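You operate a simulated robot arm through the tools that you are given. There is no shell and no other tool.

You are at the controls of a simulated robot arm. One attempt, no reset.

TASK
Lap chip 26 flat, rinse and blot it, and lay it on the lit flatness glass.

It is judged by the outcome, as a careful person would: the job done as asked, and still so three seconds after it is handed in. It fails if anything else is knocked over, pushed out of place, dropped, spilled or broken.

THE ROBOT
A 7-joint arm with a fingered hand, fixed in place. Base frame: the origin is on the floor under the middle of its stand, x ahead of it, y to its left, z up; the work surface is at about z = 767. Lengths are in mm, angles in degrees, forces in N, time in s.
With the tool pointing down near the work surface it reaches from about 320 to 720 mm from the base axis. Its first joint turns from -166.0 to 166.0 degrees. Payload 4 kg.
Tool frame: the origin (TCP) lies between the finger pads and is the grasp point; the fingertips stand 26 mm ahead of it; z points along the fingers, y is the line along which they close. The gripper opens to 148 mm; its body begins 73 mm behind the TCP. The gripper is a hand of 3 fingers: y runs from the thumb to the fingers, the wrist lies at [0, 0, -239] in the tool frame, and closing takes about 1.5 s.
Orientation is told as [roll, pitch, yaw] about the base's x, y, z axes, in that order, counted from this pose: with the fingers straight down and closing along the base's y, the tool's x points along the base's -x, its y along +y and its z along -z.

THE INTERFACE
- The arm moves only by the tool arm_command. Its argument "deltas" is a list of rows, each an object of numbers (a shift or turn left out is 0, a gripper value left out holds the last): "tx", "ty", "tz": the shift along the base's x, y, z in mm; "ax", "ay", "az": the turn, a rotation vector about the base's x, y, z in degrees; "grip": the gripper command, from -1 (shut) to 1 (fully open), values between in proportion. In form: [{"tx": .., "ty": .., "tz": .., "ax": .., "ay": .., "az": .., "grip": ..}, ...]. A call has 1 to 20 rows; each row is the pose to reach, as a shift and turn from the pose commanded when the call began. Each row takes 0.2 s and may step no farther than 50 mm and 8.6 degrees from the row before; otherwise, or with a gripper value out of range, the whole call is refused. A pose out of reach is approached as far as the arm can. The call stops where the force on the tool passes 40 N (or 10 N more than at its start, if that is more) or the arm is blocked; 0.2 s more then pass. Each finger travels about 72 mm/s and halts on what it meets, pressing with about 22 N; the grip force reading is that of the motor and also rises with nothing between the fingers. The clock runs only during rows and for 0.2 s after the last one: add rows that repeat a pose to give the fingers time. The reply holds the time, the measured pose of the TCP, the force on the tool along the base axes, the opening and the grip force, in the units named above and with some noise, with the torque about the TCP (base axes, N m) and any sound that the robot's microphone picked up.
- Cameras (640 x 400 px; columns grow to the right, rows downward): "scene" is fixed at [400.2, 652.4, 1491.5]; the picture's right is [-1.00, -0.05, 0.00], its down [-0.04, 0.81, -0.59] and it looks along [0.03, -0.59, -0.81] (base axes); focal length 285 px, centre (320, 200). "wrist" rides on the gripper at [68, -39, -90] in the tool frame; the picture's right is [0.50, 0.87, 0.00], its down [-0.66, 0.38, -0.65] and it looks along [-0.57, 0.33, 0.76] (tool axes); focal length 222 px, centre (320, 200). There is no depth. A picture from a camera that has moved, and an enlarged one, comes with that camera's place and axes in the base frame and with its lens.
- get_image(camera): a new picture of that camera. No time passes.
- slide_trunk(by): slides the trunk up (or, below 0, down) by that many mm; the arm rides with it, the base frame stays. It gives what a move gives, with no picture.
- set_grasp(shape): the hand has 3 fingers and takes this shape, open, in about a second: jaw (thumb against the fingers, like two jaws); tri (thumb and two fingers); tip (a fingertip pinch); poke (one finger out to press); point (the index stretched); flat (the hand flat); cup (the hand cupped); fist (a fist). The gripper value then closes the fingers along that shape, each until it touches; the sizes above hold for jaw. It gives what a move gives, with no picture.
- inspect(camera, box): a new picture of the part [left, top, right, bottom] of that camera's present view, enlarged. No time passes.
- hand_in(): hands the job in; it is judged then, once.

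Nothing tells you positions but the pictures and the camera data. Unless the task says otherwise, let go and move clear before handing in.

The tools are called after "Request:" as a command line: name --argument value ..., lists and objects as JSON in quotes. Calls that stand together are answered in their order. arm_command: Moves the arm, as the interface text tells. Its arguments: {"type":"object","properties":{"deltas":{"type":"array","items":{"type":"object","properties":{"tx":{"type":"number"},"ty":{"type":"number"},"tz":{"type":"number"},"ax":{"type":"number"},"ay":{"type":"number"},"az":{"type":"number"},"grip":{"type":"number"}}}}},"required":["deltas"]} The other tools are called the same way: slide_trunk (by) moves the trunk up or down; set_grasp (shape) gives the hand a shape; get_image (camera) takes a picture; inspect (camera, box) takes an enlarged picture of a part of a camera's view; hand_in () hands the job in.

At the start:

```text
t: 0.0
position: [343.1, 292.9, 1166.4]
orientation: [0.0, 0.0, 0.0]
force: [-0.5, 0.3, -0.9]
torque: [-0.05, -0.03, 0.0]
gripper_width: 147.8
finger_force: 0.1
shape: jaw
trunk travel left (down, up): [-500.0, 90.0]
```

scene: 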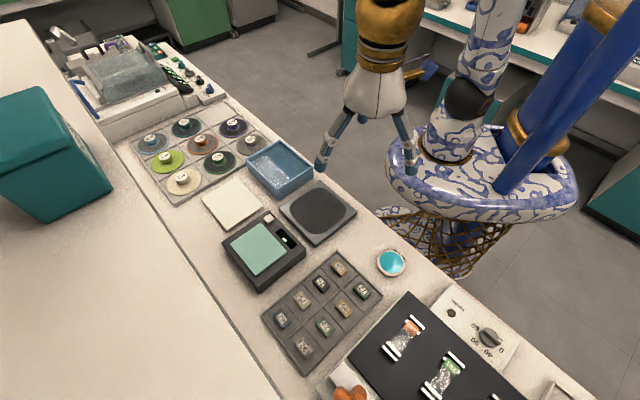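
wrist: 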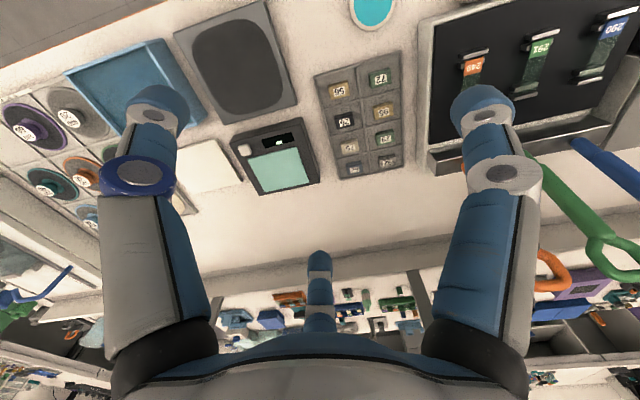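

I see a bench with a tray of eight numbered chips, a dark lapping plate, a blue rinse bath, a white blotting pad, and a teal-lit instrument (probably the flatness glass). I'll enlarge the views to read the labels before moving.

Request:
inspect --camera "scene" --box '[250, 240, 390, 380]'

Request:
inspect --camera "scene" --box '[190, 130, 370, 290]'

Request:
inspect --camera "wrist" --box '[220, 50, 420, 200]'

Request:
inspect --camera "scene" --box '[40, 30, 280, 200]'

```text
2.86 times, centred on (320, 310) of scene
camera zoom: at [400.2, 652.4, 1491.5], right [-1.0, -0.05, 0.0], down [-0.04, 0.81, -0.59], along [0.03, -0.59, -0.81], focal length 815 px, centre (320, -114)
```

zoom: 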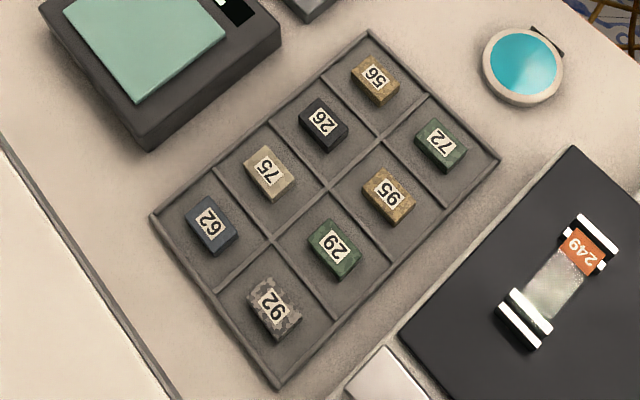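

```text
2.50 times, centred on (280, 210) of scene
camera zoom: at [400.2, 652.4, 1491.5], right [-1.0, -0.05, 0.0], down [-0.04, 0.81, -0.59], along [0.03, -0.59, -0.81], focal length 713 px, centre (420, 175)
```

zoom: 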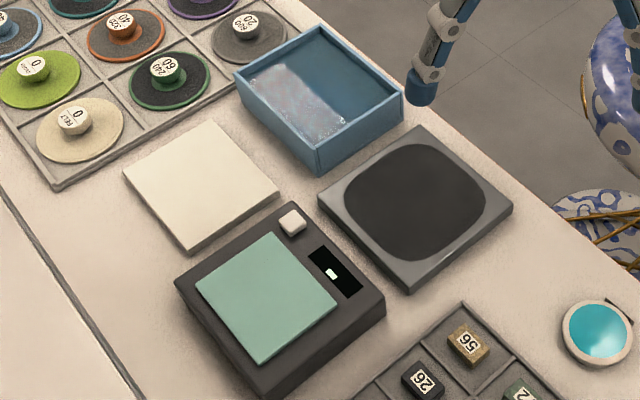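

```text
2.67 times, centred on (320, 125) of wrist
camera zoom: at [275.3, 255.3, 1258.1], right [-0.5, 0.87, 0.0], down [0.66, 0.38, 0.65], along [0.57, 0.33, -0.76], focal length 592 px, centre (320, 400)
```

zoom: 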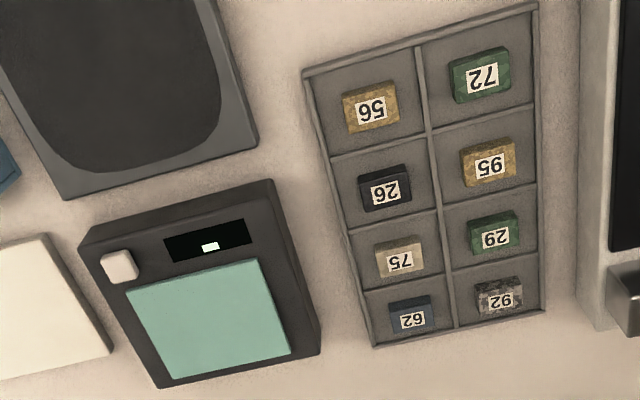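

```text
2.35 times, centred on (160, 115) of scene
camera zoom: at [400.2, 652.4, 1491.5], right [-1.0, -0.05, 0.0], down [-0.04, 0.81, -0.59], along [0.03, -0.59, -0.81], focal length 671 px, centre (696, 400)
```

zoom: 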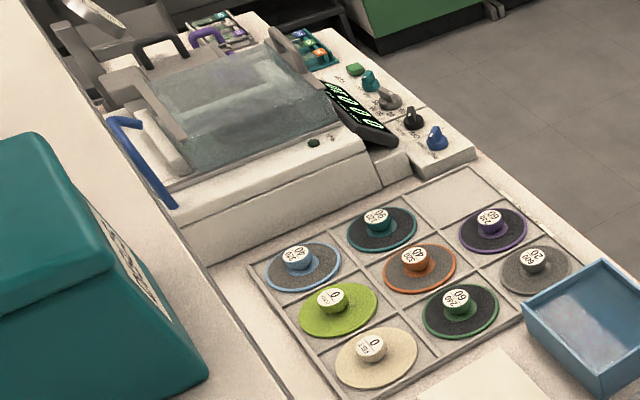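

The labels on several chips can be confused upside-down (26/92, 62/29, 56/95), so I'll enlarge those closely before choosing, and look at the glass box and plate too.

Request:
inspect --camera "scene" --box '[305, 265, 345, 300]'

Request:
inspect --camera "scene" --box '[290, 325, 330, 365]'

Request:
inspect --camera "wrist" --box '[330, 105, 400, 175]'

Request:
inspect --camera "wrist" --box '[325, 65, 395, 135]'

Request:
inspect --camera "scene" --box '[220, 200, 310, 290]'

```text
11.43 times, centred on (325, 282) of scene
camera zoom: at [400.2, 652.4, 1491.5], right [-1.0, -0.05, 0.0], down [-0.04, 0.81, -0.59], along [0.03, -0.59, -0.81], focal length 3261 px, centre (263, -743)
```

zoom: 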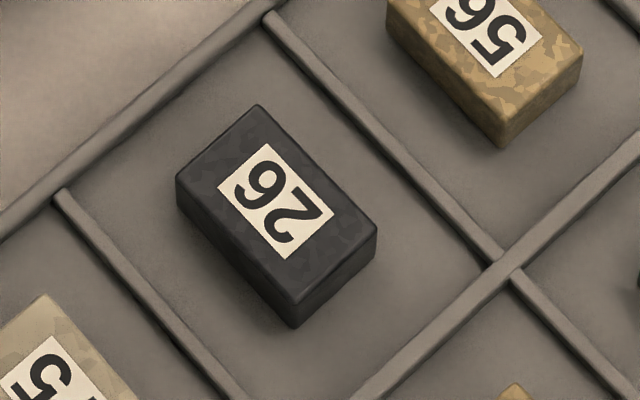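

```text
10.00 times, centred on (310, 345) of scene
camera zoom: at [400.2, 652.4, 1491.5], right [-1.0, -0.05, 0.0], down [-0.04, 0.81, -0.59], along [0.03, -0.59, -0.81], focal length 2853 px, centre (420, -1250)
```

zoom: 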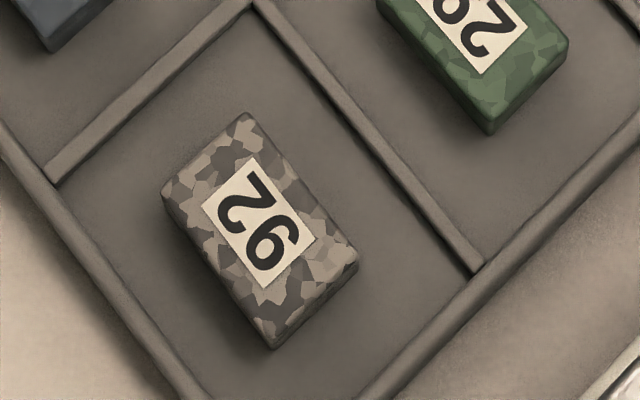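

```text
5.71 times, centred on (365, 140) of wrist
camera zoom: at [275.3, 255.3, 1258.1], right [-0.5, 0.87, 0.0], down [0.66, 0.38, 0.65], along [0.57, 0.33, -0.76], focal length 1269 px, centre (63, 543)
```

zoom: 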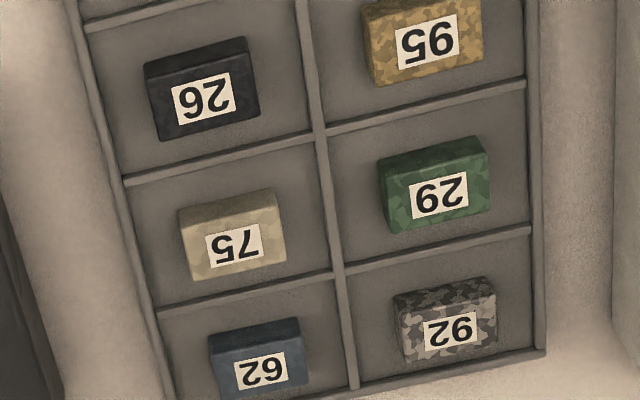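

```text
5.71 times, centred on (360, 100) of wrist
camera zoom: at [275.3, 255.3, 1258.1], right [-0.5, 0.87, 0.0], down [0.66, 0.38, 0.65], along [0.57, 0.33, -0.76], focal length 1269 px, centre (91, 771)
```

zoom: 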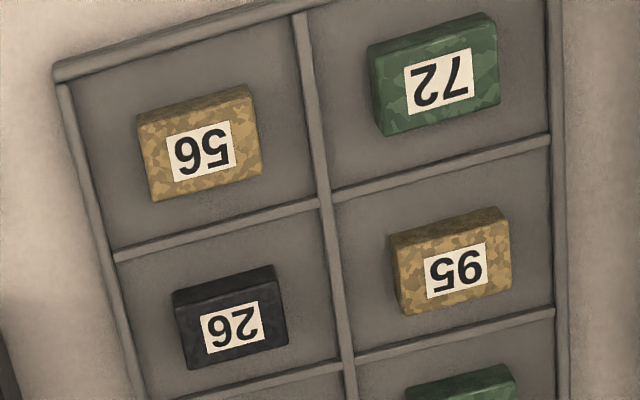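

```text
4.44 times, centred on (265, 245) of scene
camera zoom: at [400.2, 652.4, 1491.5], right [-1.0, -0.05, 0.0], down [-0.04, 0.81, -0.59], along [0.03, -0.59, -0.81], focal length 1268 px, centre (564, 0)
```

zoom: 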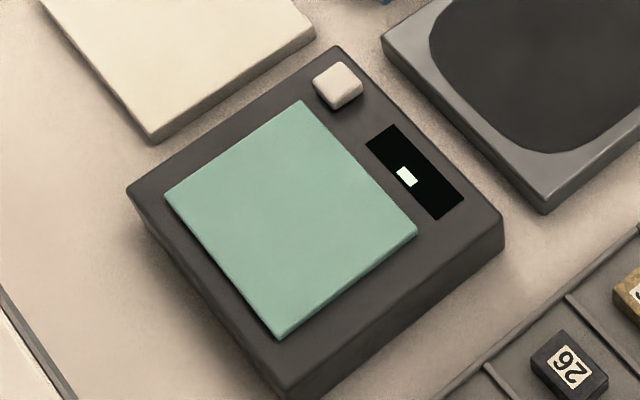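

The black chip looks like 26 going by the 72/75 label orientation, but I want it confirmed right side up. First I'll look closely at the round teal item, the glass box's display and the lapping plate.

Request:
inspect --camera "scene" --box '[365, 240, 415, 285]'

Request:
inspect --camera "scene" --box '[250, 205, 310, 255]'

Request:
inspect --camera "scene" --box '[240, 130, 360, 250]'

Request:
inspect --camera "scene" --box '[310, 280, 600, 400]'

Request:
inspect --camera "wrist" --box '[0, 0, 320, 200]'

```text
8.89 times, centred on (390, 262) of scene
camera zoom: at [400.2, 652.4, 1491.5], right [-1.0, -0.05, 0.0], down [-0.04, 0.81, -0.59], along [0.03, -0.59, -0.81], focal length 2536 px, centre (-302, -356)
```

zoom: 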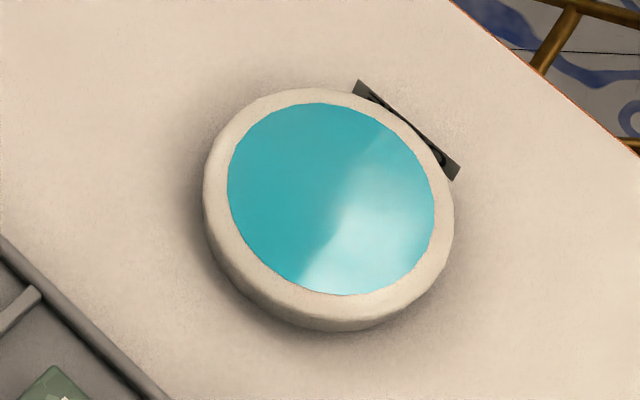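

```text
8.00 times, centred on (280, 230) of scene
camera zoom: at [400.2, 652.4, 1491.5], right [-1.0, -0.05, 0.0], down [-0.04, 0.81, -0.59], along [0.03, -0.59, -0.81], focal length 2282 px, centre (640, -40)
```

zoom: 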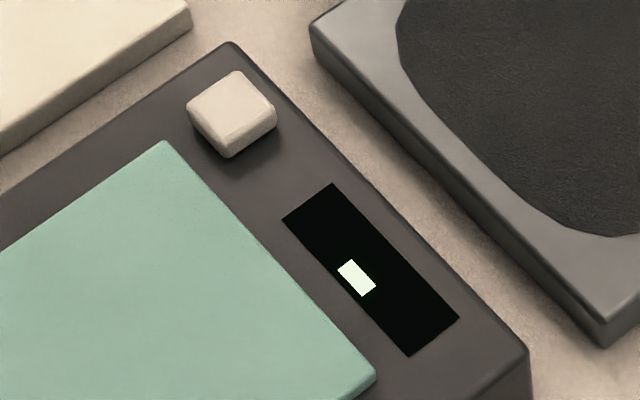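

```text
3.33 times, centred on (300, 190) of scene
camera zoom: at [400.2, 652.4, 1491.5], right [-1.0, -0.05, 0.0], down [-0.04, 0.81, -0.59], along [0.03, -0.59, -0.81], focal length 951 px, centre (387, 233)
```

zoom: 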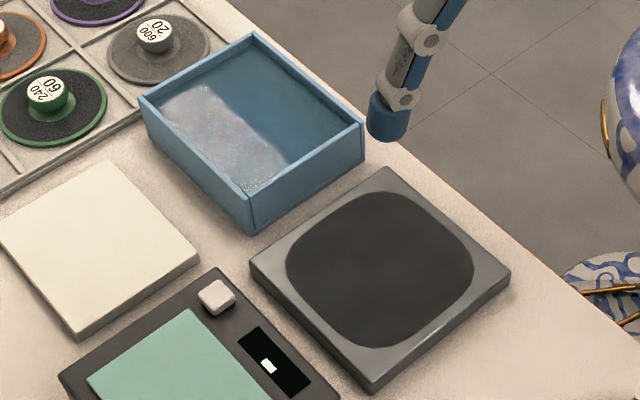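

```text
2.21 times, centred on (455, 340) of scene
camera zoom: at [400.2, 652.4, 1491.5], right [-1.0, -0.05, 0.0], down [-0.04, 0.81, -0.59], along [0.03, -0.59, -0.81], focal length 630 px, centre (22, -109)
```

zoom: 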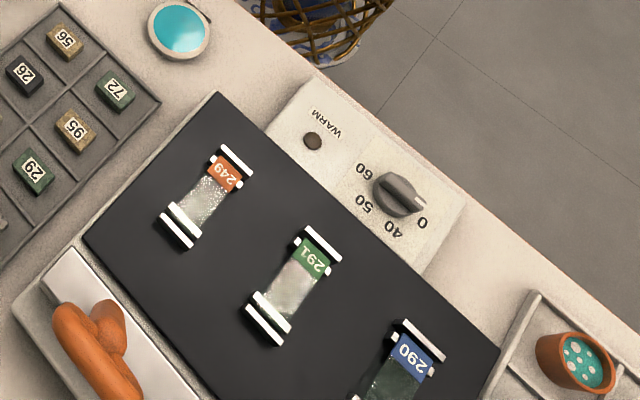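

```text
2.00 times, centred on (160, 100) of wrist
camera zoom: at [275.3, 255.3, 1258.1], right [-0.5, 0.87, 0.0], down [0.66, 0.38, 0.65], along [0.57, 0.33, -0.76], focal length 444 px, centre (640, 400)
```

zoom: 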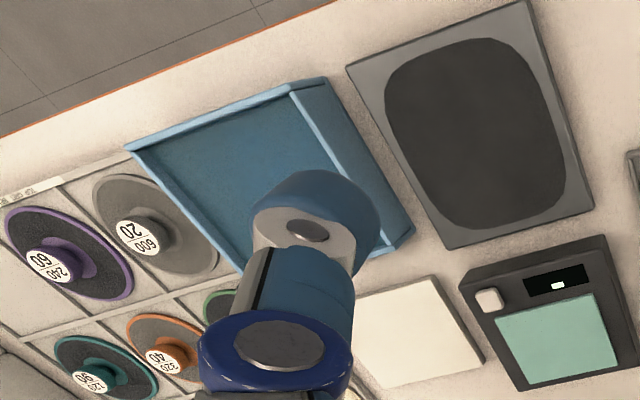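

The layout is turned about 45° to the base: the black chip is near (410, 400), the lapping plate near (433, 184), the glass near (581, 319), the pad near (690, 157) and the bath near (561, 19). Before going down I'll learn the hand's real geometry by part-closing it up here.

Request:
arm_command --deltas '[{"grip": -0.5}, {"grip": -0.5}, {"grip": -0.5}, {"grip": -0.5}, {"grip": -0.5}, {"grip": -0.5}, {"grip": -0.5}, {"grip": -0.5}]'

Request:
get_image --camera "scene"

Request:
get_image --camera "wrist"

```text
t: 1.8
position: [343.1, 293.3, 1166.2]
orientation: [0.0, 0.0, 0.0]
force: [-0.1, 0.0, -0.1]
torque: [-0.02, -0.01, -0.01]
gripper_width: 37.4
finger_force: 0.0
shape: jaw
trunk travel left (down, up): [-500.0, 90.0]
```

```text
taken
```

scene: 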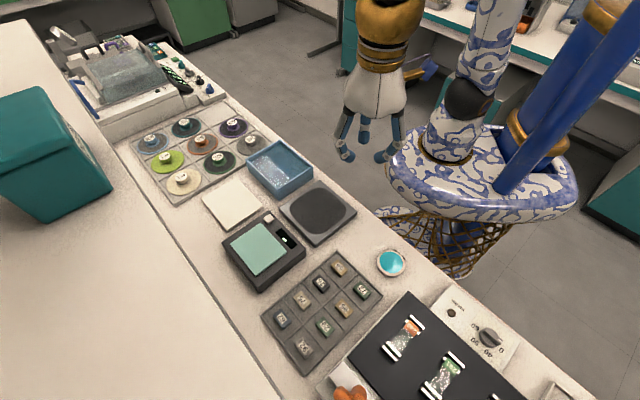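

```text
taken
camera wrist: at [275.3, 255.3, 1258.1], right [-0.5, 0.87, 0.0], down [0.66, 0.38, 0.65], along [0.57, 0.33, -0.76], focal length 222 px, centre (320, 200)
```

wrist: 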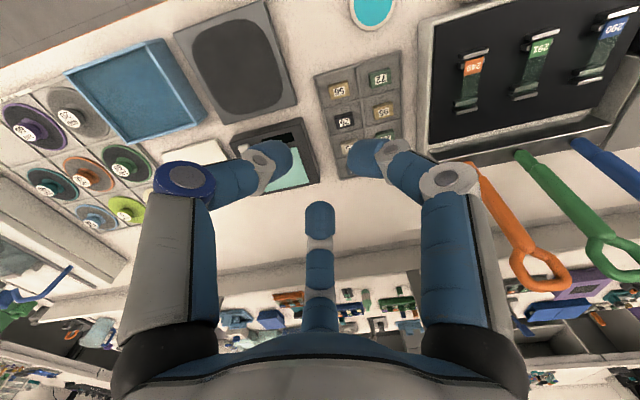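

The three fingers close in from three sides rather than as flat jaws. I'll compare with the tri and tip shapes before choosing one.

Request:
inspect --camera "scene" --box '[310, 60, 440, 180]'

Request:
set_grasp --shape "tip"

Request:
get_image --camera "wrist"

Request:
inspect --camera "scene" --box '[310, 60, 440, 180]'

```text
3.33 times, centred on (375, 120) of scene
camera zoom: at [400.2, 652.4, 1491.5], right [-1.0, -0.05, 0.0], down [-0.04, 0.81, -0.59], along [0.03, -0.59, -0.81], focal length 951 px, centre (137, 467)
```

zoom: 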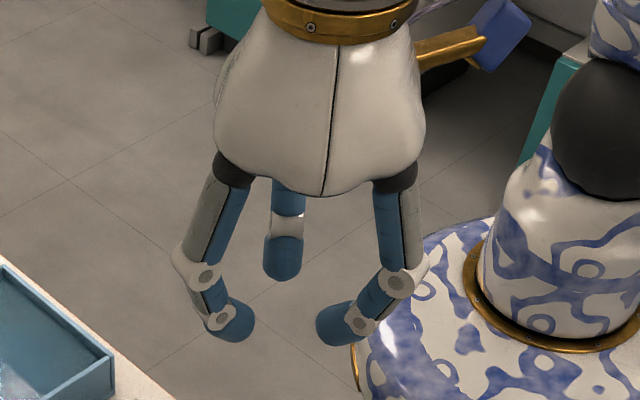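

```text
t: 2.7
position: [344.1, 292.7, 1166.7]
orientation: [0.0, 0.0, 0.0]
force: [0.6, 0.7, 0.2]
torque: [0.02, 0.02, 0.02]
gripper_width: 148.1
finger_force: 0.1
shape: tip
trunk travel left (down, up): [-500.0, 90.0]
```

```text
taken
camera wrist: at [275.3, 255.3, 1258.1], right [-0.5, 0.87, 0.0], down [0.66, 0.38, 0.65], along [0.57, 0.33, -0.76], focal length 222 px, centre (320, 200)
```

wrist: 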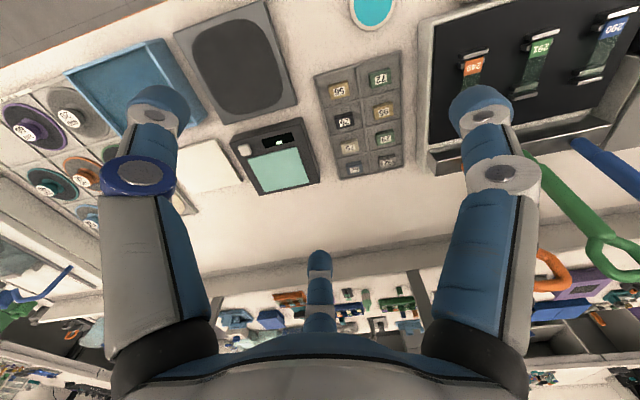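

```text
3.33 times, centred on (375, 120) of scene
camera zoom: at [400.2, 652.4, 1491.5], right [-1.0, -0.05, 0.0], down [-0.04, 0.81, -0.59], along [0.03, -0.59, -0.81], focal length 951 px, centre (137, 467)
```

zoom: 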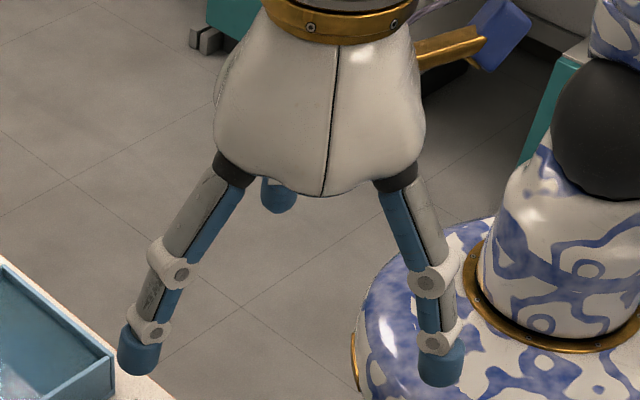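

Request:
arm_command --deltas '[{"grip": -0.6}, {"grip": -0.6}, {"grip": -0.6}, {"grip": -0.6}, {"grip": -0.6}, {"grip": -0.6}, {"grip": -0.6}, {"grip": -0.6}]'

Request:
get_image --camera "wrist"

Request:
inspect --camera "scene" --box '[310, 60, 440, 180]'

```text
t: 4.5
position: [342.7, 293.6, 1168.1]
orientation: [0.0, 0.0, 0.0]
force: [-0.2, 0.9, 0.4]
torque: [0.01, 0.03, 0.0]
gripper_width: 30.0
finger_force: 0.1
shape: tip
trunk travel left (down, up): [-500.0, 90.0]
```

```text
taken
camera wrist: at [275.3, 255.3, 1258.1], right [-0.5, 0.87, 0.0], down [0.66, 0.38, 0.65], along [0.57, 0.33, -0.76], focal length 222 px, centre (320, 200)
```

wrist: 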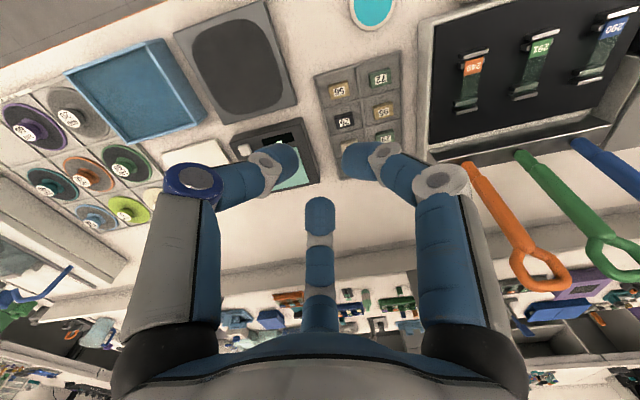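

```text
3.33 times, centred on (375, 120) of scene
camera zoom: at [400.2, 652.4, 1491.5], right [-1.0, -0.05, 0.0], down [-0.04, 0.81, -0.59], along [0.03, -0.59, -0.81], focal length 951 px, centre (137, 467)
```

zoom: 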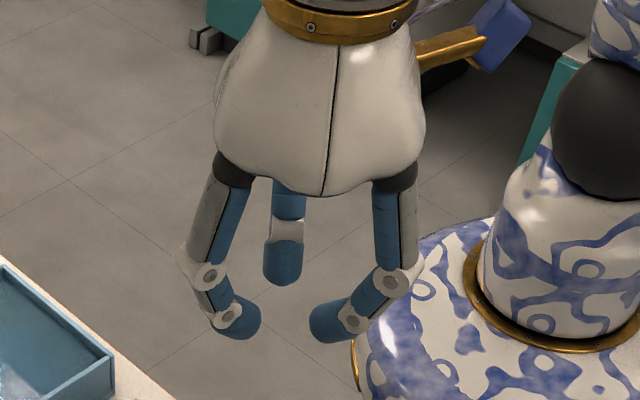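

All shapes close as a centred three-finger grip, with the thumb at −y and two fingers at ±60°. I'll turn 45° so the thumb line follows the chip's long axis, and move above the black chip for a close look at its label.

Request:
arm_command --deltas '[{"tx": 11, "ty": 18, "tz": -28, "az": 7.5, "grip": 0}, {"tx": 22, "ty": 36, "tz": -55, "az": 15}, {"tx": 33, "ty": 53, "tz": -83, "az": 22.5}, {"tx": 45, "ty": 71, "tz": -111, "az": 30}, {"tx": 56, "ty": 89, "tz": -138, "az": 37.5}, {"tx": 67, "ty": 107, "tz": -166, "az": 45}, {"tx": 67, "ty": 107, "tz": -166, "az": 45}]'

Request:
get_image --camera "wrist"

Request:
get_image --camera "scene"

```text
t: 6.1
position: [411.1, 400.0, 1001.3]
orientation: [0.1, 0.0, 45.1]
force: [-0.1, 0.1, 0.0]
torque: [0.03, -0.01, 0.01]
gripper_width: 73.6
finger_force: 0.1
shape: tip
trunk travel left (down, up): [-500.0, 90.0]
```

```text
taken
camera wrist: at [390.8, 325.0, 1092.4], right [-0.97, 0.26, 0.0], down [0.2, 0.73, 0.65], along [0.17, 0.63, -0.76], focal length 222 px, centre (320, 200)
```

wrist: 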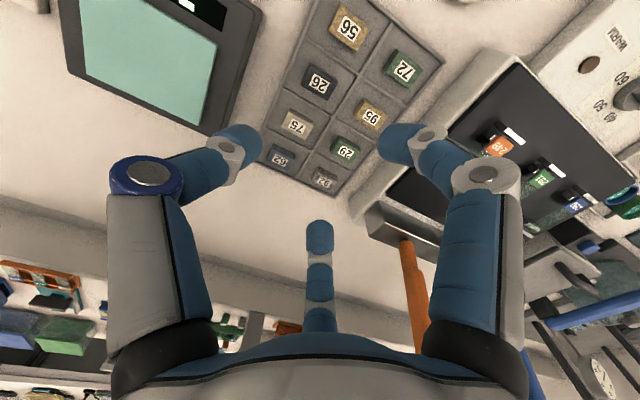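

```text
taken
```

scene: 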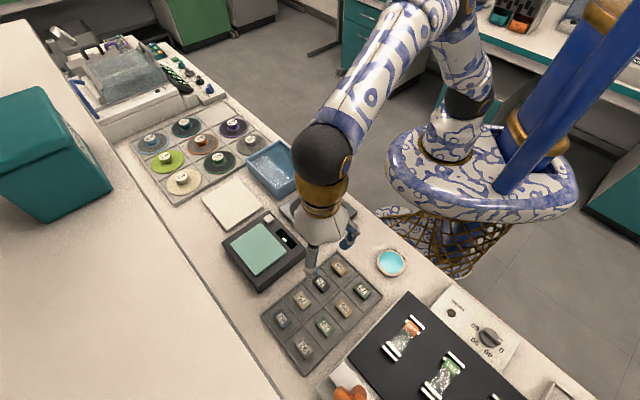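

Request:
inspect --camera "wrist" --box '[280, 50, 360, 130]'

Request:
inspect --camera "wrist" --box '[300, 62, 340, 102]'

Request:
inspect --camera "wrist" --box '[325, 130, 365, 170]'

Request:
inspect --camera "scene" --box '[290, 180, 370, 300]'

```text
5.00 times, centred on (320, 90) of wrist
camera zoom: at [390.8, 325.0, 1092.4], right [-0.97, 0.26, 0.0], down [0.2, 0.73, 0.65], along [0.17, 0.63, -0.76], focal length 1111 px, centre (320, 750)
```

zoom: 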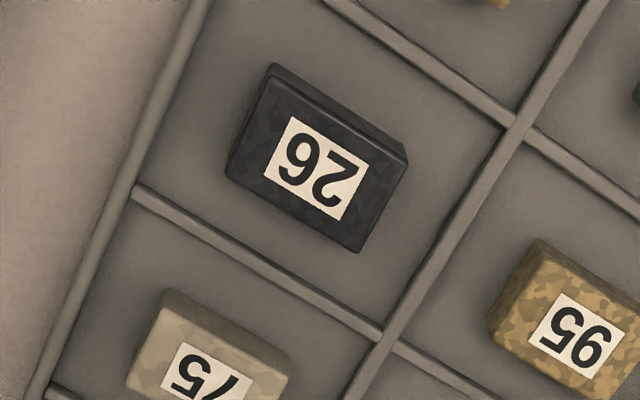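

```text
10.00 times, centred on (320, 82) of wrist
camera zoom: at [390.8, 325.0, 1092.4], right [-0.97, 0.26, 0.0], down [0.2, 0.73, 0.65], along [0.17, 0.63, -0.76], focal length 2221 px, centre (320, 1380)
```

zoom: 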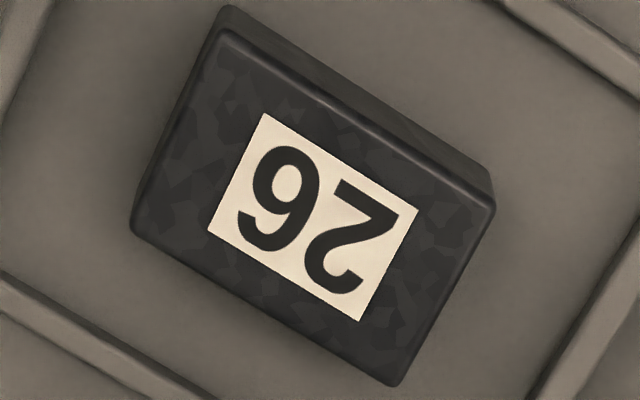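

```text
10.00 times, centred on (345, 150) of wrist
camera zoom: at [390.8, 325.0, 1092.4], right [-0.97, 0.26, 0.0], down [0.2, 0.73, 0.65], along [0.17, 0.63, -0.76], focal length 2221 px, centre (70, 700)
```

zoom: 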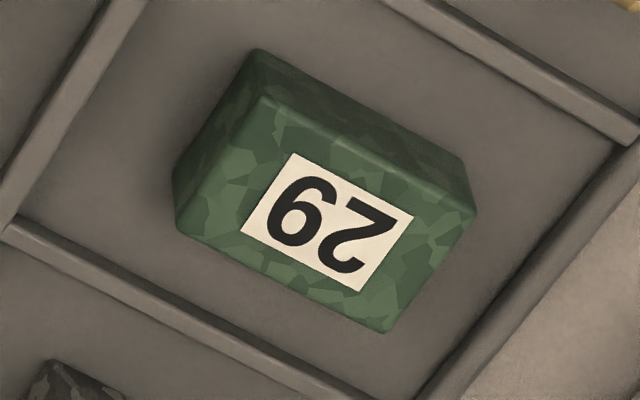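

```text
3.33 times, centred on (330, 240) of scene
camera zoom: at [400.2, 652.4, 1491.5], right [-1.0, -0.05, 0.0], down [-0.04, 0.81, -0.59], along [0.03, -0.59, -0.81], focal length 951 px, centre (287, 67)
```

zoom: 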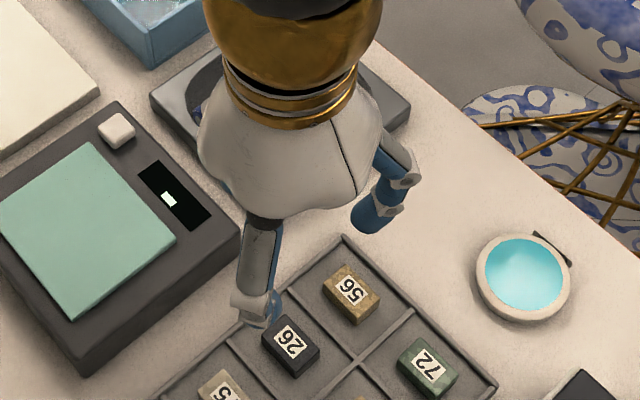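

The label reads 26 on the black chip; turned the right way, the green one is 29. Matching both cameras puts the chip centre near (410, 394) with its top near z 785 and its long axis at 135°. I'll find the true fingertip height by touching the empty bench near (325, 270).

Request:
arm_command --deltas '[{"tx": -20, "ty": -30, "tz": -30, "grip": -0.6}, {"tx": -40, "ty": -60, "tz": -60}, {"tx": -60, "ty": -92, "tz": -90}, {"tx": -85, "ty": -124, "tz": -120}, {"tx": -85, "ty": -130, "tz": -160}, {"tx": -85, "ty": -130, "tz": -180}, {"tx": -85, "ty": -130, "tz": -190}, {"tx": -85, "ty": -130, "tz": -195}, {"tx": -85, "ty": -130, "tz": -195}]'

Request:
get_image --camera "wrist"

Request:
inspect --camera "scene" --box '[310, 200, 400, 270]'

```text
refused: row 4 steps farther than a row can; nothing moved
```

```text
taken
camera wrist: at [390.8, 325.0, 1092.4], right [-0.97, 0.26, 0.0], down [0.2, 0.73, 0.65], along [0.17, 0.63, -0.76], focal length 222 px, centre (320, 200)
```

wrist: 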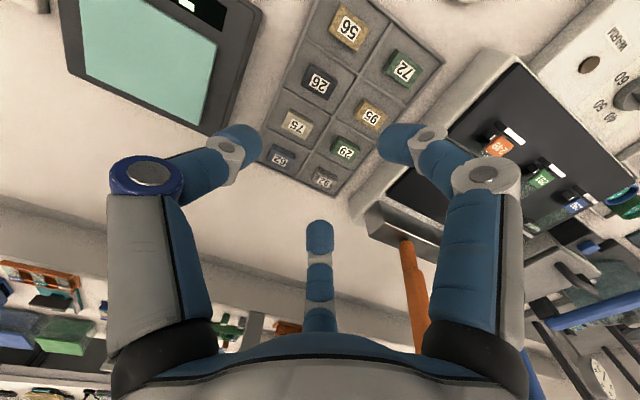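

```text
5.71 times, centred on (355, 235) of scene
camera zoom: at [400.2, 652.4, 1491.5], right [-1.0, -0.05, 0.0], down [-0.04, 0.81, -0.59], along [0.03, -0.59, -0.81], focal length 1630 px, centre (120, 0)
```

zoom: 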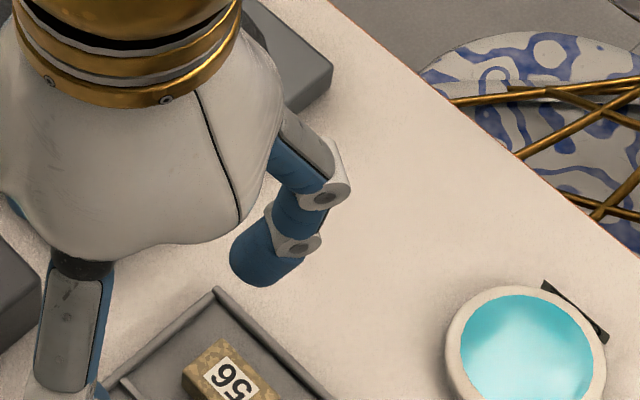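

One row stepped too far, so nothing moved; I'll send the same approach to the free bench in smaller steps.

Request:
arm_command --deltas '[{"tx": -17, "ty": -26, "tz": -30, "grip": -0.6}, {"tx": -34, "ty": -52, "tz": -60}, {"tx": -51, "ty": -78, "tz": -90}, {"tx": -68, "ty": -104, "tz": -120}, {"tx": -85, "ty": -130, "tz": -150}, {"tx": -85, "ty": -130, "tz": -175}, {"tx": -85, "ty": -130, "tz": -190}, {"tx": -85, "ty": -130, "tz": -195}, {"tx": -85, "ty": -130, "tz": -195}]'

Request:
get_image --camera "wrist"

Request:
inspect --camera "scene" --box '[310, 200, 400, 270]'

```text
t: 8.1
position: [324.4, 269.8, 804.3]
orientation: [0.1, -0.1, 45.0]
force: [0.3, 0.2, 0.0]
torque: [-0.05, 0.0, 0.0]
gripper_width: 30.1
finger_force: 0.1
shape: tip
trunk travel left (down, up): [-500.0, 90.0]
```

```text
taken
camera wrist: at [304.4, 195.4, 896.4], right [-0.97, 0.26, 0.0], down [0.2, 0.73, 0.65], along [0.17, 0.63, -0.76], focal length 222 px, centre (320, 200)
```

wrist: 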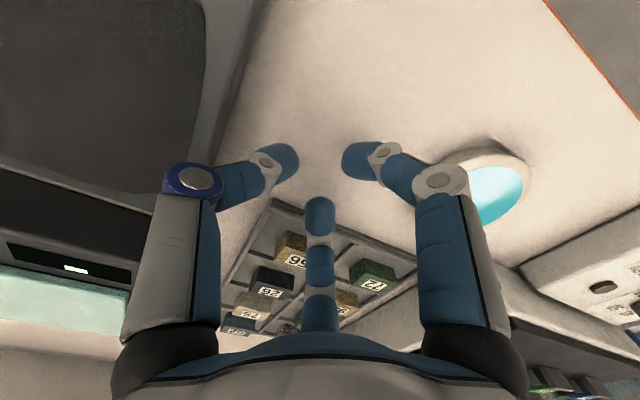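

```text
5.71 times, centred on (355, 235) of scene
camera zoom: at [400.2, 652.4, 1491.5], right [-1.0, -0.05, 0.0], down [-0.04, 0.81, -0.59], along [0.03, -0.59, -0.81], focal length 1630 px, centre (120, 0)
```

zoom: 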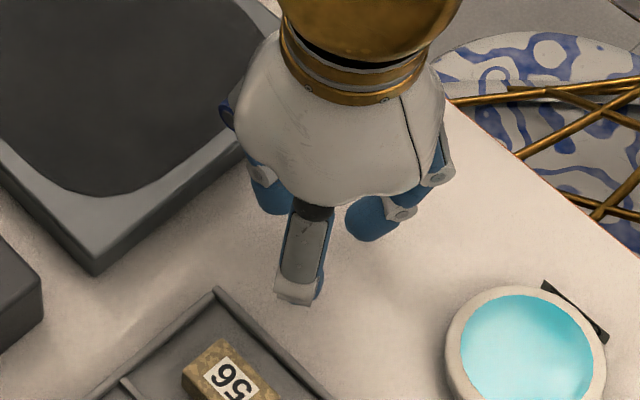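

No contact yet at TCP 804, so I'll go down in small steps and read the force.

Request:
arm_command --deltas '[{"tz": -3}, {"tz": -6}, {"tz": -8}, {"tz": -8}]'

Request:
arm_command --deltas '[{"tz": -1}, {"tz": -2}, {"tz": -2}]'

Request:
arm_command --deltas '[{"tz": -1}, {"tz": -1}]'

Request:
arm_command --deltas '[{"tz": -1}, {"tz": -1}]'

```text
t: 9.1
position: [324.7, 269.6, 797.7]
orientation: [0.0, 0.1, 45.0]
force: [0.5, 0.3, -0.8]
torque: [0.02, 0.02, 0.0]
gripper_width: 29.7
finger_force: 0.0
shape: tip
trunk travel left (down, up): [-500.0, 90.0]
```

```text
t: 9.9
position: [326.0, 270.9, 795.7]
orientation: [0.0, 0.0, 45.0]
force: [0.0, -0.5, 0.0]
torque: [0.0, 0.04, 0.02]
gripper_width: 29.9
finger_force: 0.0
shape: tip
trunk travel left (down, up): [-500.0, 90.0]
```

```text
t: 10.5
position: [325.4, 269.5, 795.0]
orientation: [0.0, 0.1, 45.0]
force: [-0.3, 0.8, 0.4]
torque: [0.01, 0.03, -0.03]
gripper_width: 30.0
finger_force: 0.1
shape: tip
trunk travel left (down, up): [-500.0, 90.0]
```

```text
t: 11.1
position: [325.5, 269.8, 792.4]
orientation: [0.0, 0.0, 45.1]
force: [-0.4, 0.8, 0.3]
torque: [-0.02, 0.01, 0.01]
gripper_width: 30.0
finger_force: 0.0
shape: tip
trunk travel left (down, up): [-500.0, 90.0]
```

Request:
arm_command --deltas '[{"tz": -1}, {"tz": -1}]'

Request:
arm_command --deltas '[{"tz": -1}, {"tz": -1}]'

Request:
arm_command --deltas '[{"tz": -1}, {"tz": -1}]'

```text
t: 11.7
position: [324.8, 271.0, 792.9]
orientation: [0.0, 0.0, 45.0]
force: [-0.4, 0.4, -0.7]
torque: [0.01, -0.06, -0.02]
gripper_width: 29.9
finger_force: 0.2
shape: tip
trunk travel left (down, up): [-500.0, 90.0]
```

```text
t: 12.3
position: [325.5, 271.5, 791.8]
orientation: [0.0, 0.1, 45.0]
force: [-0.5, -0.4, -0.4]
torque: [0.02, 0.02, 0.02]
gripper_width: 29.7
finger_force: 0.0
shape: tip
trunk travel left (down, up): [-500.0, 90.0]
```

```text
t: 12.9
position: [324.9, 269.3, 790.1]
orientation: [0.0, 0.0, 44.9]
force: [0.0, -0.3, 0.0]
torque: [0.0, -0.03, -0.01]
gripper_width: 29.8
finger_force: 0.0
shape: tip
trunk travel left (down, up): [-500.0, 90.0]
```

Request:
arm_command --deltas '[{"tz": -1}, {"tz": -1}]'

Request:
arm_command --deltas '[{"tz": -1}, {"tz": -1}]'

Request:
arm_command --deltas '[{"tz": -1}, {"tz": -1}]'

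Request:
arm_command --deltas '[{"tz": -1}, {"tz": -1}]'

Request:
inspect --camera "wrist" --box '[240, 110, 420, 240]'

```text
t: 13.5
position: [325.5, 270.5, 789.2]
orientation: [0.0, 0.1, 44.9]
force: [-0.1, 1.2, 0.4]
torque: [-0.02, 0.0, 0.02]
gripper_width: 29.9
finger_force: 0.0
shape: tip
trunk travel left (down, up): [-500.0, 90.0]
```

```text
t: 14.1
position: [324.2, 271.9, 788.6]
orientation: [0.0, 0.0, 45.0]
force: [-0.6, -0.6, 0.7]
torque: [0.0, -0.02, -0.03]
gripper_width: 29.7
finger_force: 0.0
shape: tip
trunk travel left (down, up): [-500.0, 90.0]
```

```text
t: 14.7
position: [326.6, 270.5, 787.5]
orientation: [0.0, -0.1, 45.1]
force: [-0.2, -0.2, 0.2]
torque: [-0.02, 0.01, -0.01]
gripper_width: 29.8
finger_force: 0.2
shape: tip
trunk travel left (down, up): [-500.0, 90.0]
```

```text
t: 15.3
position: [325.4, 270.5, 786.8]
orientation: [0.0, -0.2, 45.0]
force: [0.9, 0.8, 12.0]
torque: [0.0, -0.06, 0.02]
gripper_width: 30.3
finger_force: 0.0
shape: tip
trunk travel left (down, up): [-500.0, 90.0]
```

```text
3.08 times, centred on (330, 175) of wrist
camera zoom: at [304.6, 195.6, 878.2], right [-0.97, 0.26, 0.0], down [0.2, 0.73, 0.65], along [0.17, 0.63, -0.76], focal length 684 px, centre (289, 277)
```

zoom: 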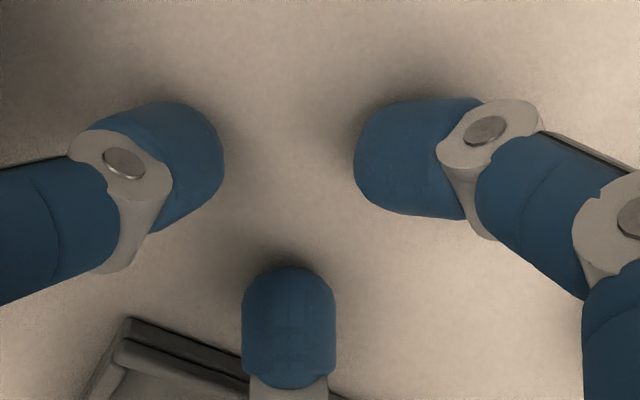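

Contact came at TCP z≈787, so the tips sit about 20 mm below the TCP at this opening. I'll lift, move over chip 26 and check the centring from just above it.

Request:
arm_command --deltas '[{"tz": 20}, {"tz": 60}, {"tx": 22, "ty": 30, "tz": 80}, {"tx": 44, "ty": 61, "tz": 80, "grip": -0.3}, {"tx": 66, "ty": 91, "tz": 80}, {"tx": 87.1, "ty": 121.7, "tz": 80}, {"tx": 87.1, "ty": 121.7, "tz": 60}, {"tx": 87.1, "ty": 121.7, "tz": 40}, {"tx": 87.1, "ty": 121.7, "tz": 30}, {"tx": 87.1, "ty": 121.7, "tz": 30}]'

Request:
get_image --camera "wrist"

Request:
inspect --camera "scene" --box '[270, 220, 390, 320]'

```text
t: 17.5
position: [412.7, 393.8, 815.0]
orientation: [0.0, -0.1, 45.0]
force: [-0.8, -0.6, 0.5]
torque: [0.02, -0.04, -0.02]
gripper_width: 51.4
finger_force: 0.0
shape: tip
trunk travel left (down, up): [-500.0, 90.0]
```

```text
taken
camera wrist: at [391.1, 318.5, 907.2], right [-0.97, 0.26, 0.0], down [0.2, 0.73, 0.65], along [0.17, 0.63, -0.76], focal length 222 px, centre (320, 200)
```

wrist: 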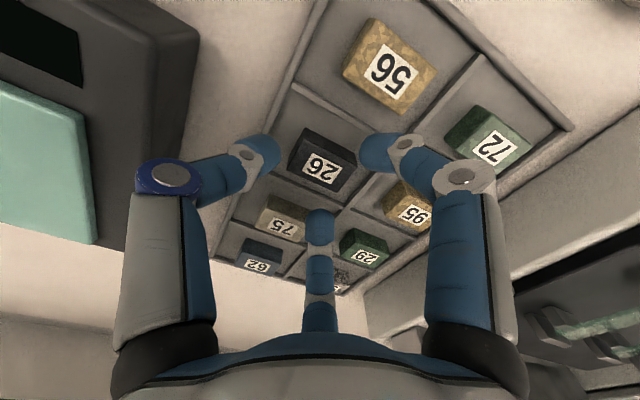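

```text
4.00 times, centred on (330, 270) of scene
camera zoom: at [400.2, 652.4, 1491.5], right [-1.0, -0.05, 0.0], down [-0.04, 0.81, -0.59], along [0.03, -0.59, -0.81], focal length 1141 px, centre (280, -80)
```

zoom: 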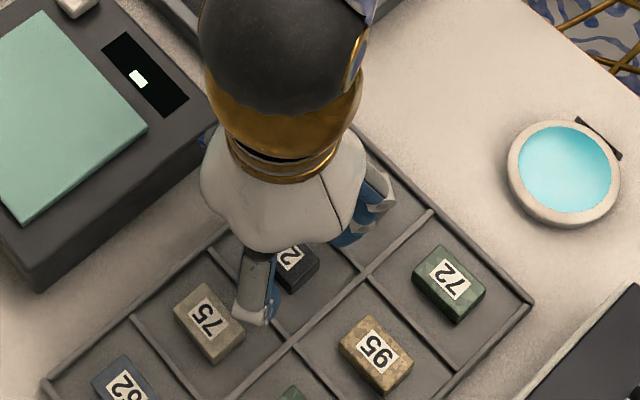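

Request:
inspect --camera "wrist" --box '[225, 100, 425, 240]'

Request:
inspect --camera "wrist" --box '[275, 115, 375, 205]'

```text
2.86 times, centred on (325, 170) of wrist
camera zoom: at [391.1, 318.5, 907.2], right [-0.97, 0.26, 0.0], down [0.2, 0.73, 0.65], along [0.17, 0.63, -0.76], focal length 635 px, centre (306, 286)
```

zoom: 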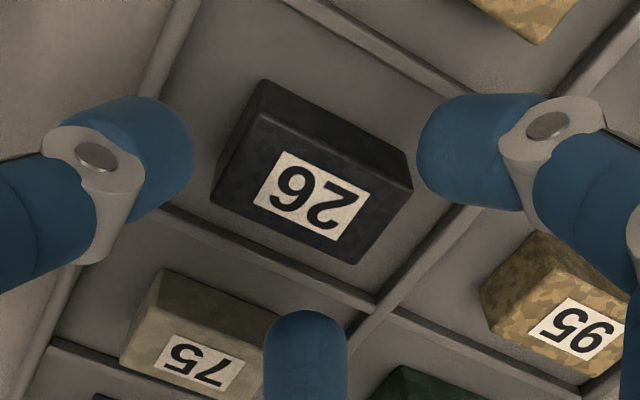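

```text
4.44 times, centred on (325, 160) of wrist
camera zoom: at [391.1, 318.5, 907.2], right [-0.97, 0.26, 0.0], down [0.2, 0.73, 0.65], along [0.17, 0.63, -0.76], focal length 987 px, centre (298, 378)
```

zoom: 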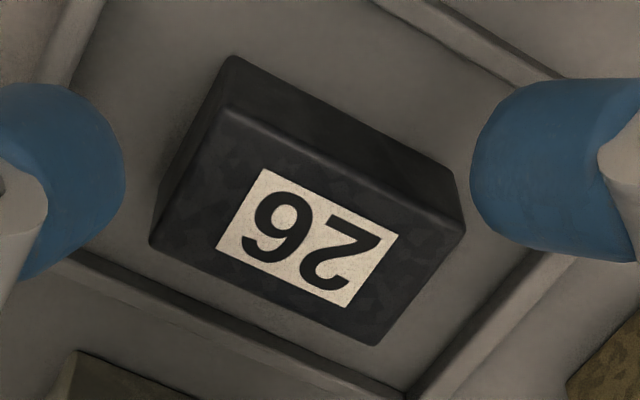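

The chip's centre lies within about 2 mm of the hand's axis, with the thumb facing its −45° end. I'll narrow the opening so the fingers stay inside the dividers and go down partway.

Request:
arm_command --deltas '[{"tz": 0, "grip": -0.4}, {"tz": -5}, {"tz": -10}, {"tz": -14}, {"tz": -14}]'

Request:
inspect --camera "wrist" --box '[225, 100, 425, 240]'

Request:
inspect --camera "scene" --box '[290, 240, 370, 300]'

```text
t: 18.7
position: [412.9, 392.2, 801.2]
orientation: [0.0, -0.1, 45.0]
force: [0.4, 0.0, 0.5]
torque: [-0.03, -0.01, 0.03]
gripper_width: 44.7
finger_force: 0.1
shape: tip
trunk travel left (down, up): [-500.0, 90.0]
```

```text
2.86 times, centred on (325, 170) of wrist
camera zoom: at [391.7, 317.5, 893.9], right [-0.97, 0.26, 0.0], down [0.2, 0.73, 0.65], along [0.17, 0.63, -0.76], focal length 635 px, centre (306, 286)
```

zoom: 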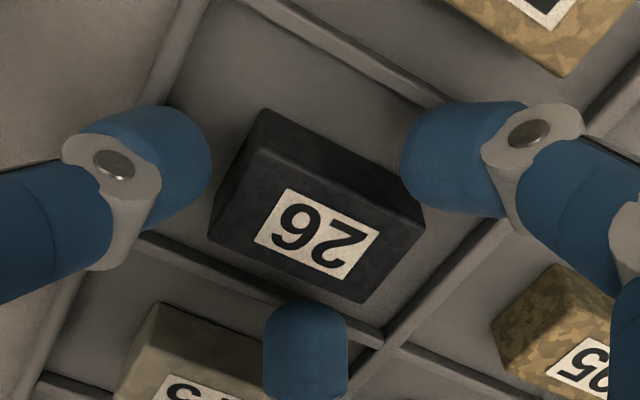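

```text
6.67 times, centred on (330, 270) of scene
camera zoom: at [400.2, 652.4, 1491.5], right [-1.0, -0.05, 0.0], down [-0.04, 0.81, -0.59], along [0.03, -0.59, -0.81], focal length 1902 px, centre (253, -267)
```

zoom: 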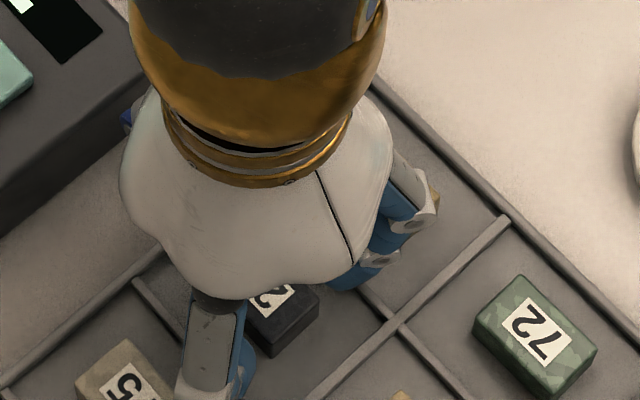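

Still centred, with about 5 mm of clearance all round. I'll go down the last 8 mm with the opening held and check the force.

Request:
arm_command --deltas '[{"tz": -3}, {"tz": -5}, {"tz": -7}, {"tz": -8}, {"tz": -8}]'

Request:
inspect --camera "wrist" --box '[225, 100, 425, 240]'

```text
t: 19.9
position: [411.3, 392.3, 794.8]
orientation: [0.0, -0.1, 45.0]
force: [-0.2, 0.7, 8.0]
torque: [0.03, 0.09, 0.02]
gripper_width: 43.7
finger_force: 0.0
shape: tip
trunk travel left (down, up): [-500.0, 90.0]
```

```text
2.86 times, centred on (325, 170) of wrist
camera zoom: at [391.4, 317.6, 886.6], right [-0.97, 0.26, 0.0], down [0.2, 0.73, 0.65], along [0.17, 0.63, -0.76], focal length 635 px, centre (306, 286)
```

zoom: 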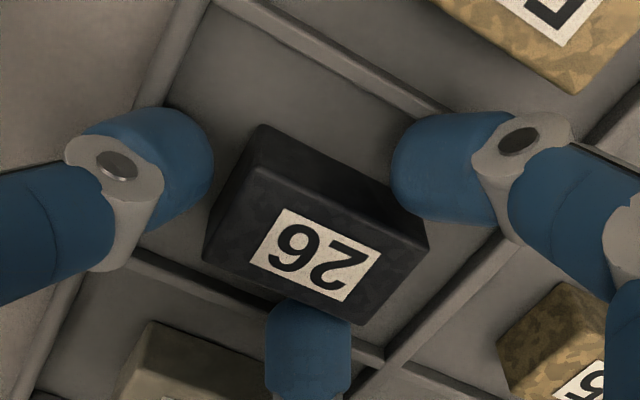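

A light 8 N contact: a fingertip is on a divider. I'll lift slightly, narrow the fingers to sit inside the cell, then go lower.

Request:
arm_command --deltas '[{"tz": 3}, {"tz": 3, "grip": -0.49}, {"tz": 3}, {"tz": 3}, {"tz": 1}, {"tz": 0}, {"tz": 0}]'

Request:
inspect --camera "wrist" --box '[225, 100, 425, 240]'

```text
t: 21.5
position: [412.1, 392.2, 795.5]
orientation: [0.0, -0.1, 45.1]
force: [0.4, 0.2, 2.9]
torque: [0.03, 0.0, 0.01]
gripper_width: 37.9
finger_force: 0.0
shape: tip
trunk travel left (down, up): [-500.0, 90.0]
```

```text
2.86 times, centred on (325, 170) of wrist
camera zoom: at [391.8, 317.4, 886.6], right [-0.97, 0.26, 0.0], down [0.2, 0.73, 0.65], along [0.17, 0.63, -0.76], focal length 635 px, centre (306, 286)
```

zoom: 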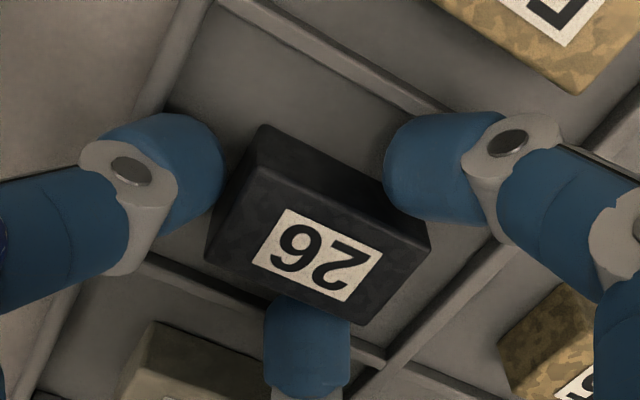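

A little load (2.9 N) remains from the dividers. I'll nudge half a millimetre to centre, narrow further and go to TCP ≈ 792.6, then close on the chip.

Request:
arm_command --deltas '[{"tz": 2, "grip": -0.53}, {"tx": -0.5, "ty": -0.5, "tz": 2}, {"tx": -0.5, "ty": -0.5, "tz": 0}, {"tx": -0.5, "ty": -0.5, "tz": -1}, {"tx": -0.5, "ty": -0.5, "tz": -1.8}, {"tx": -0.5, "ty": -0.5, "tz": -1.8}]'

Request:
inspect --camera "wrist" --box '[225, 100, 425, 240]'

```text
t: 22.9
position: [412.1, 391.7, 792.9]
orientation: [0.1, 0.0, 45.0]
force: [-0.6, -0.5, 10.7]
torque: [-0.03, -0.04, -0.03]
gripper_width: 35.9
finger_force: 0.0
shape: tip
trunk travel left (down, up): [-500.0, 90.0]
```

```text
2.86 times, centred on (325, 170) of wrist
camera zoom: at [391.3, 317.0, 885.1], right [-0.97, 0.26, 0.0], down [0.2, 0.73, 0.65], along [0.17, 0.63, -0.76], focal length 635 px, centre (306, 286)
```

zoom: 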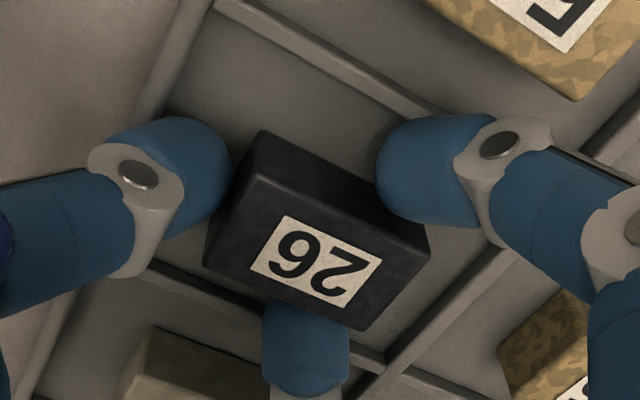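

The load is balanced across all three tips, so they are on the tray floor (z≈772–773). I'll rise 3 mm so the tips sit above the chip's underside, then close.

Request:
arm_command --deltas '[{"tz": 1.5}, {"tz": 3}, {"tz": 3}, {"tz": 3, "grip": -0.6}, {"tz": 3, "grip": -0.8}, {"tz": 3, "grip": -1}, {"tz": 3}, {"tz": 3}, {"tz": 3}, {"tz": 3}]'

Request:
inspect --camera "wrist" --box '[225, 100, 425, 240]'

Request:
inspect --camera "scene" --box '[290, 240, 370, 300]'

```text
t: 25.1
position: [411.6, 390.7, 795.4]
orientation: [0.0, 0.0, 45.0]
force: [-0.5, -0.3, -0.7]
torque: [0.0, 0.01, 0.0]
gripper_width: 25.9
finger_force: 22.3
shape: tip
trunk travel left (down, up): [-500.0, 90.0]
```

```text
2.86 times, centred on (325, 170) of wrist
camera zoom: at [391.5, 316.9, 887.3], right [-0.97, 0.26, 0.0], down [0.2, 0.73, 0.65], along [0.17, 0.63, -0.76], focal length 635 px, centre (306, 286)
```

zoom: 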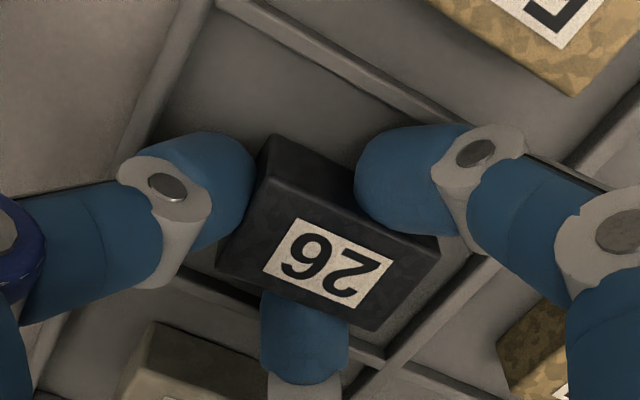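

```text
6.67 times, centred on (330, 270) of scene
camera zoom: at [400.2, 652.4, 1491.5], right [-1.0, -0.05, 0.0], down [-0.04, 0.81, -0.59], along [0.03, -0.59, -0.81], focal length 1902 px, centre (253, -267)
```

zoom: 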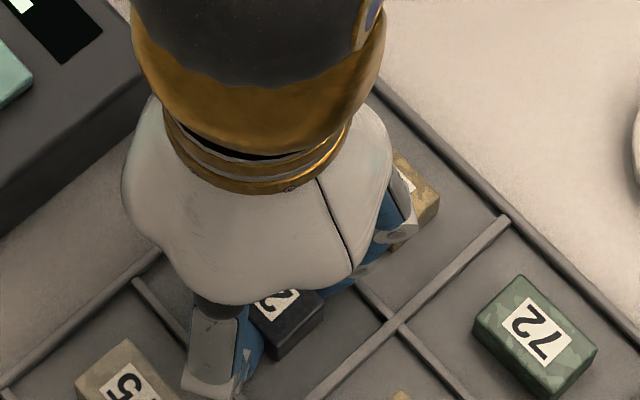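

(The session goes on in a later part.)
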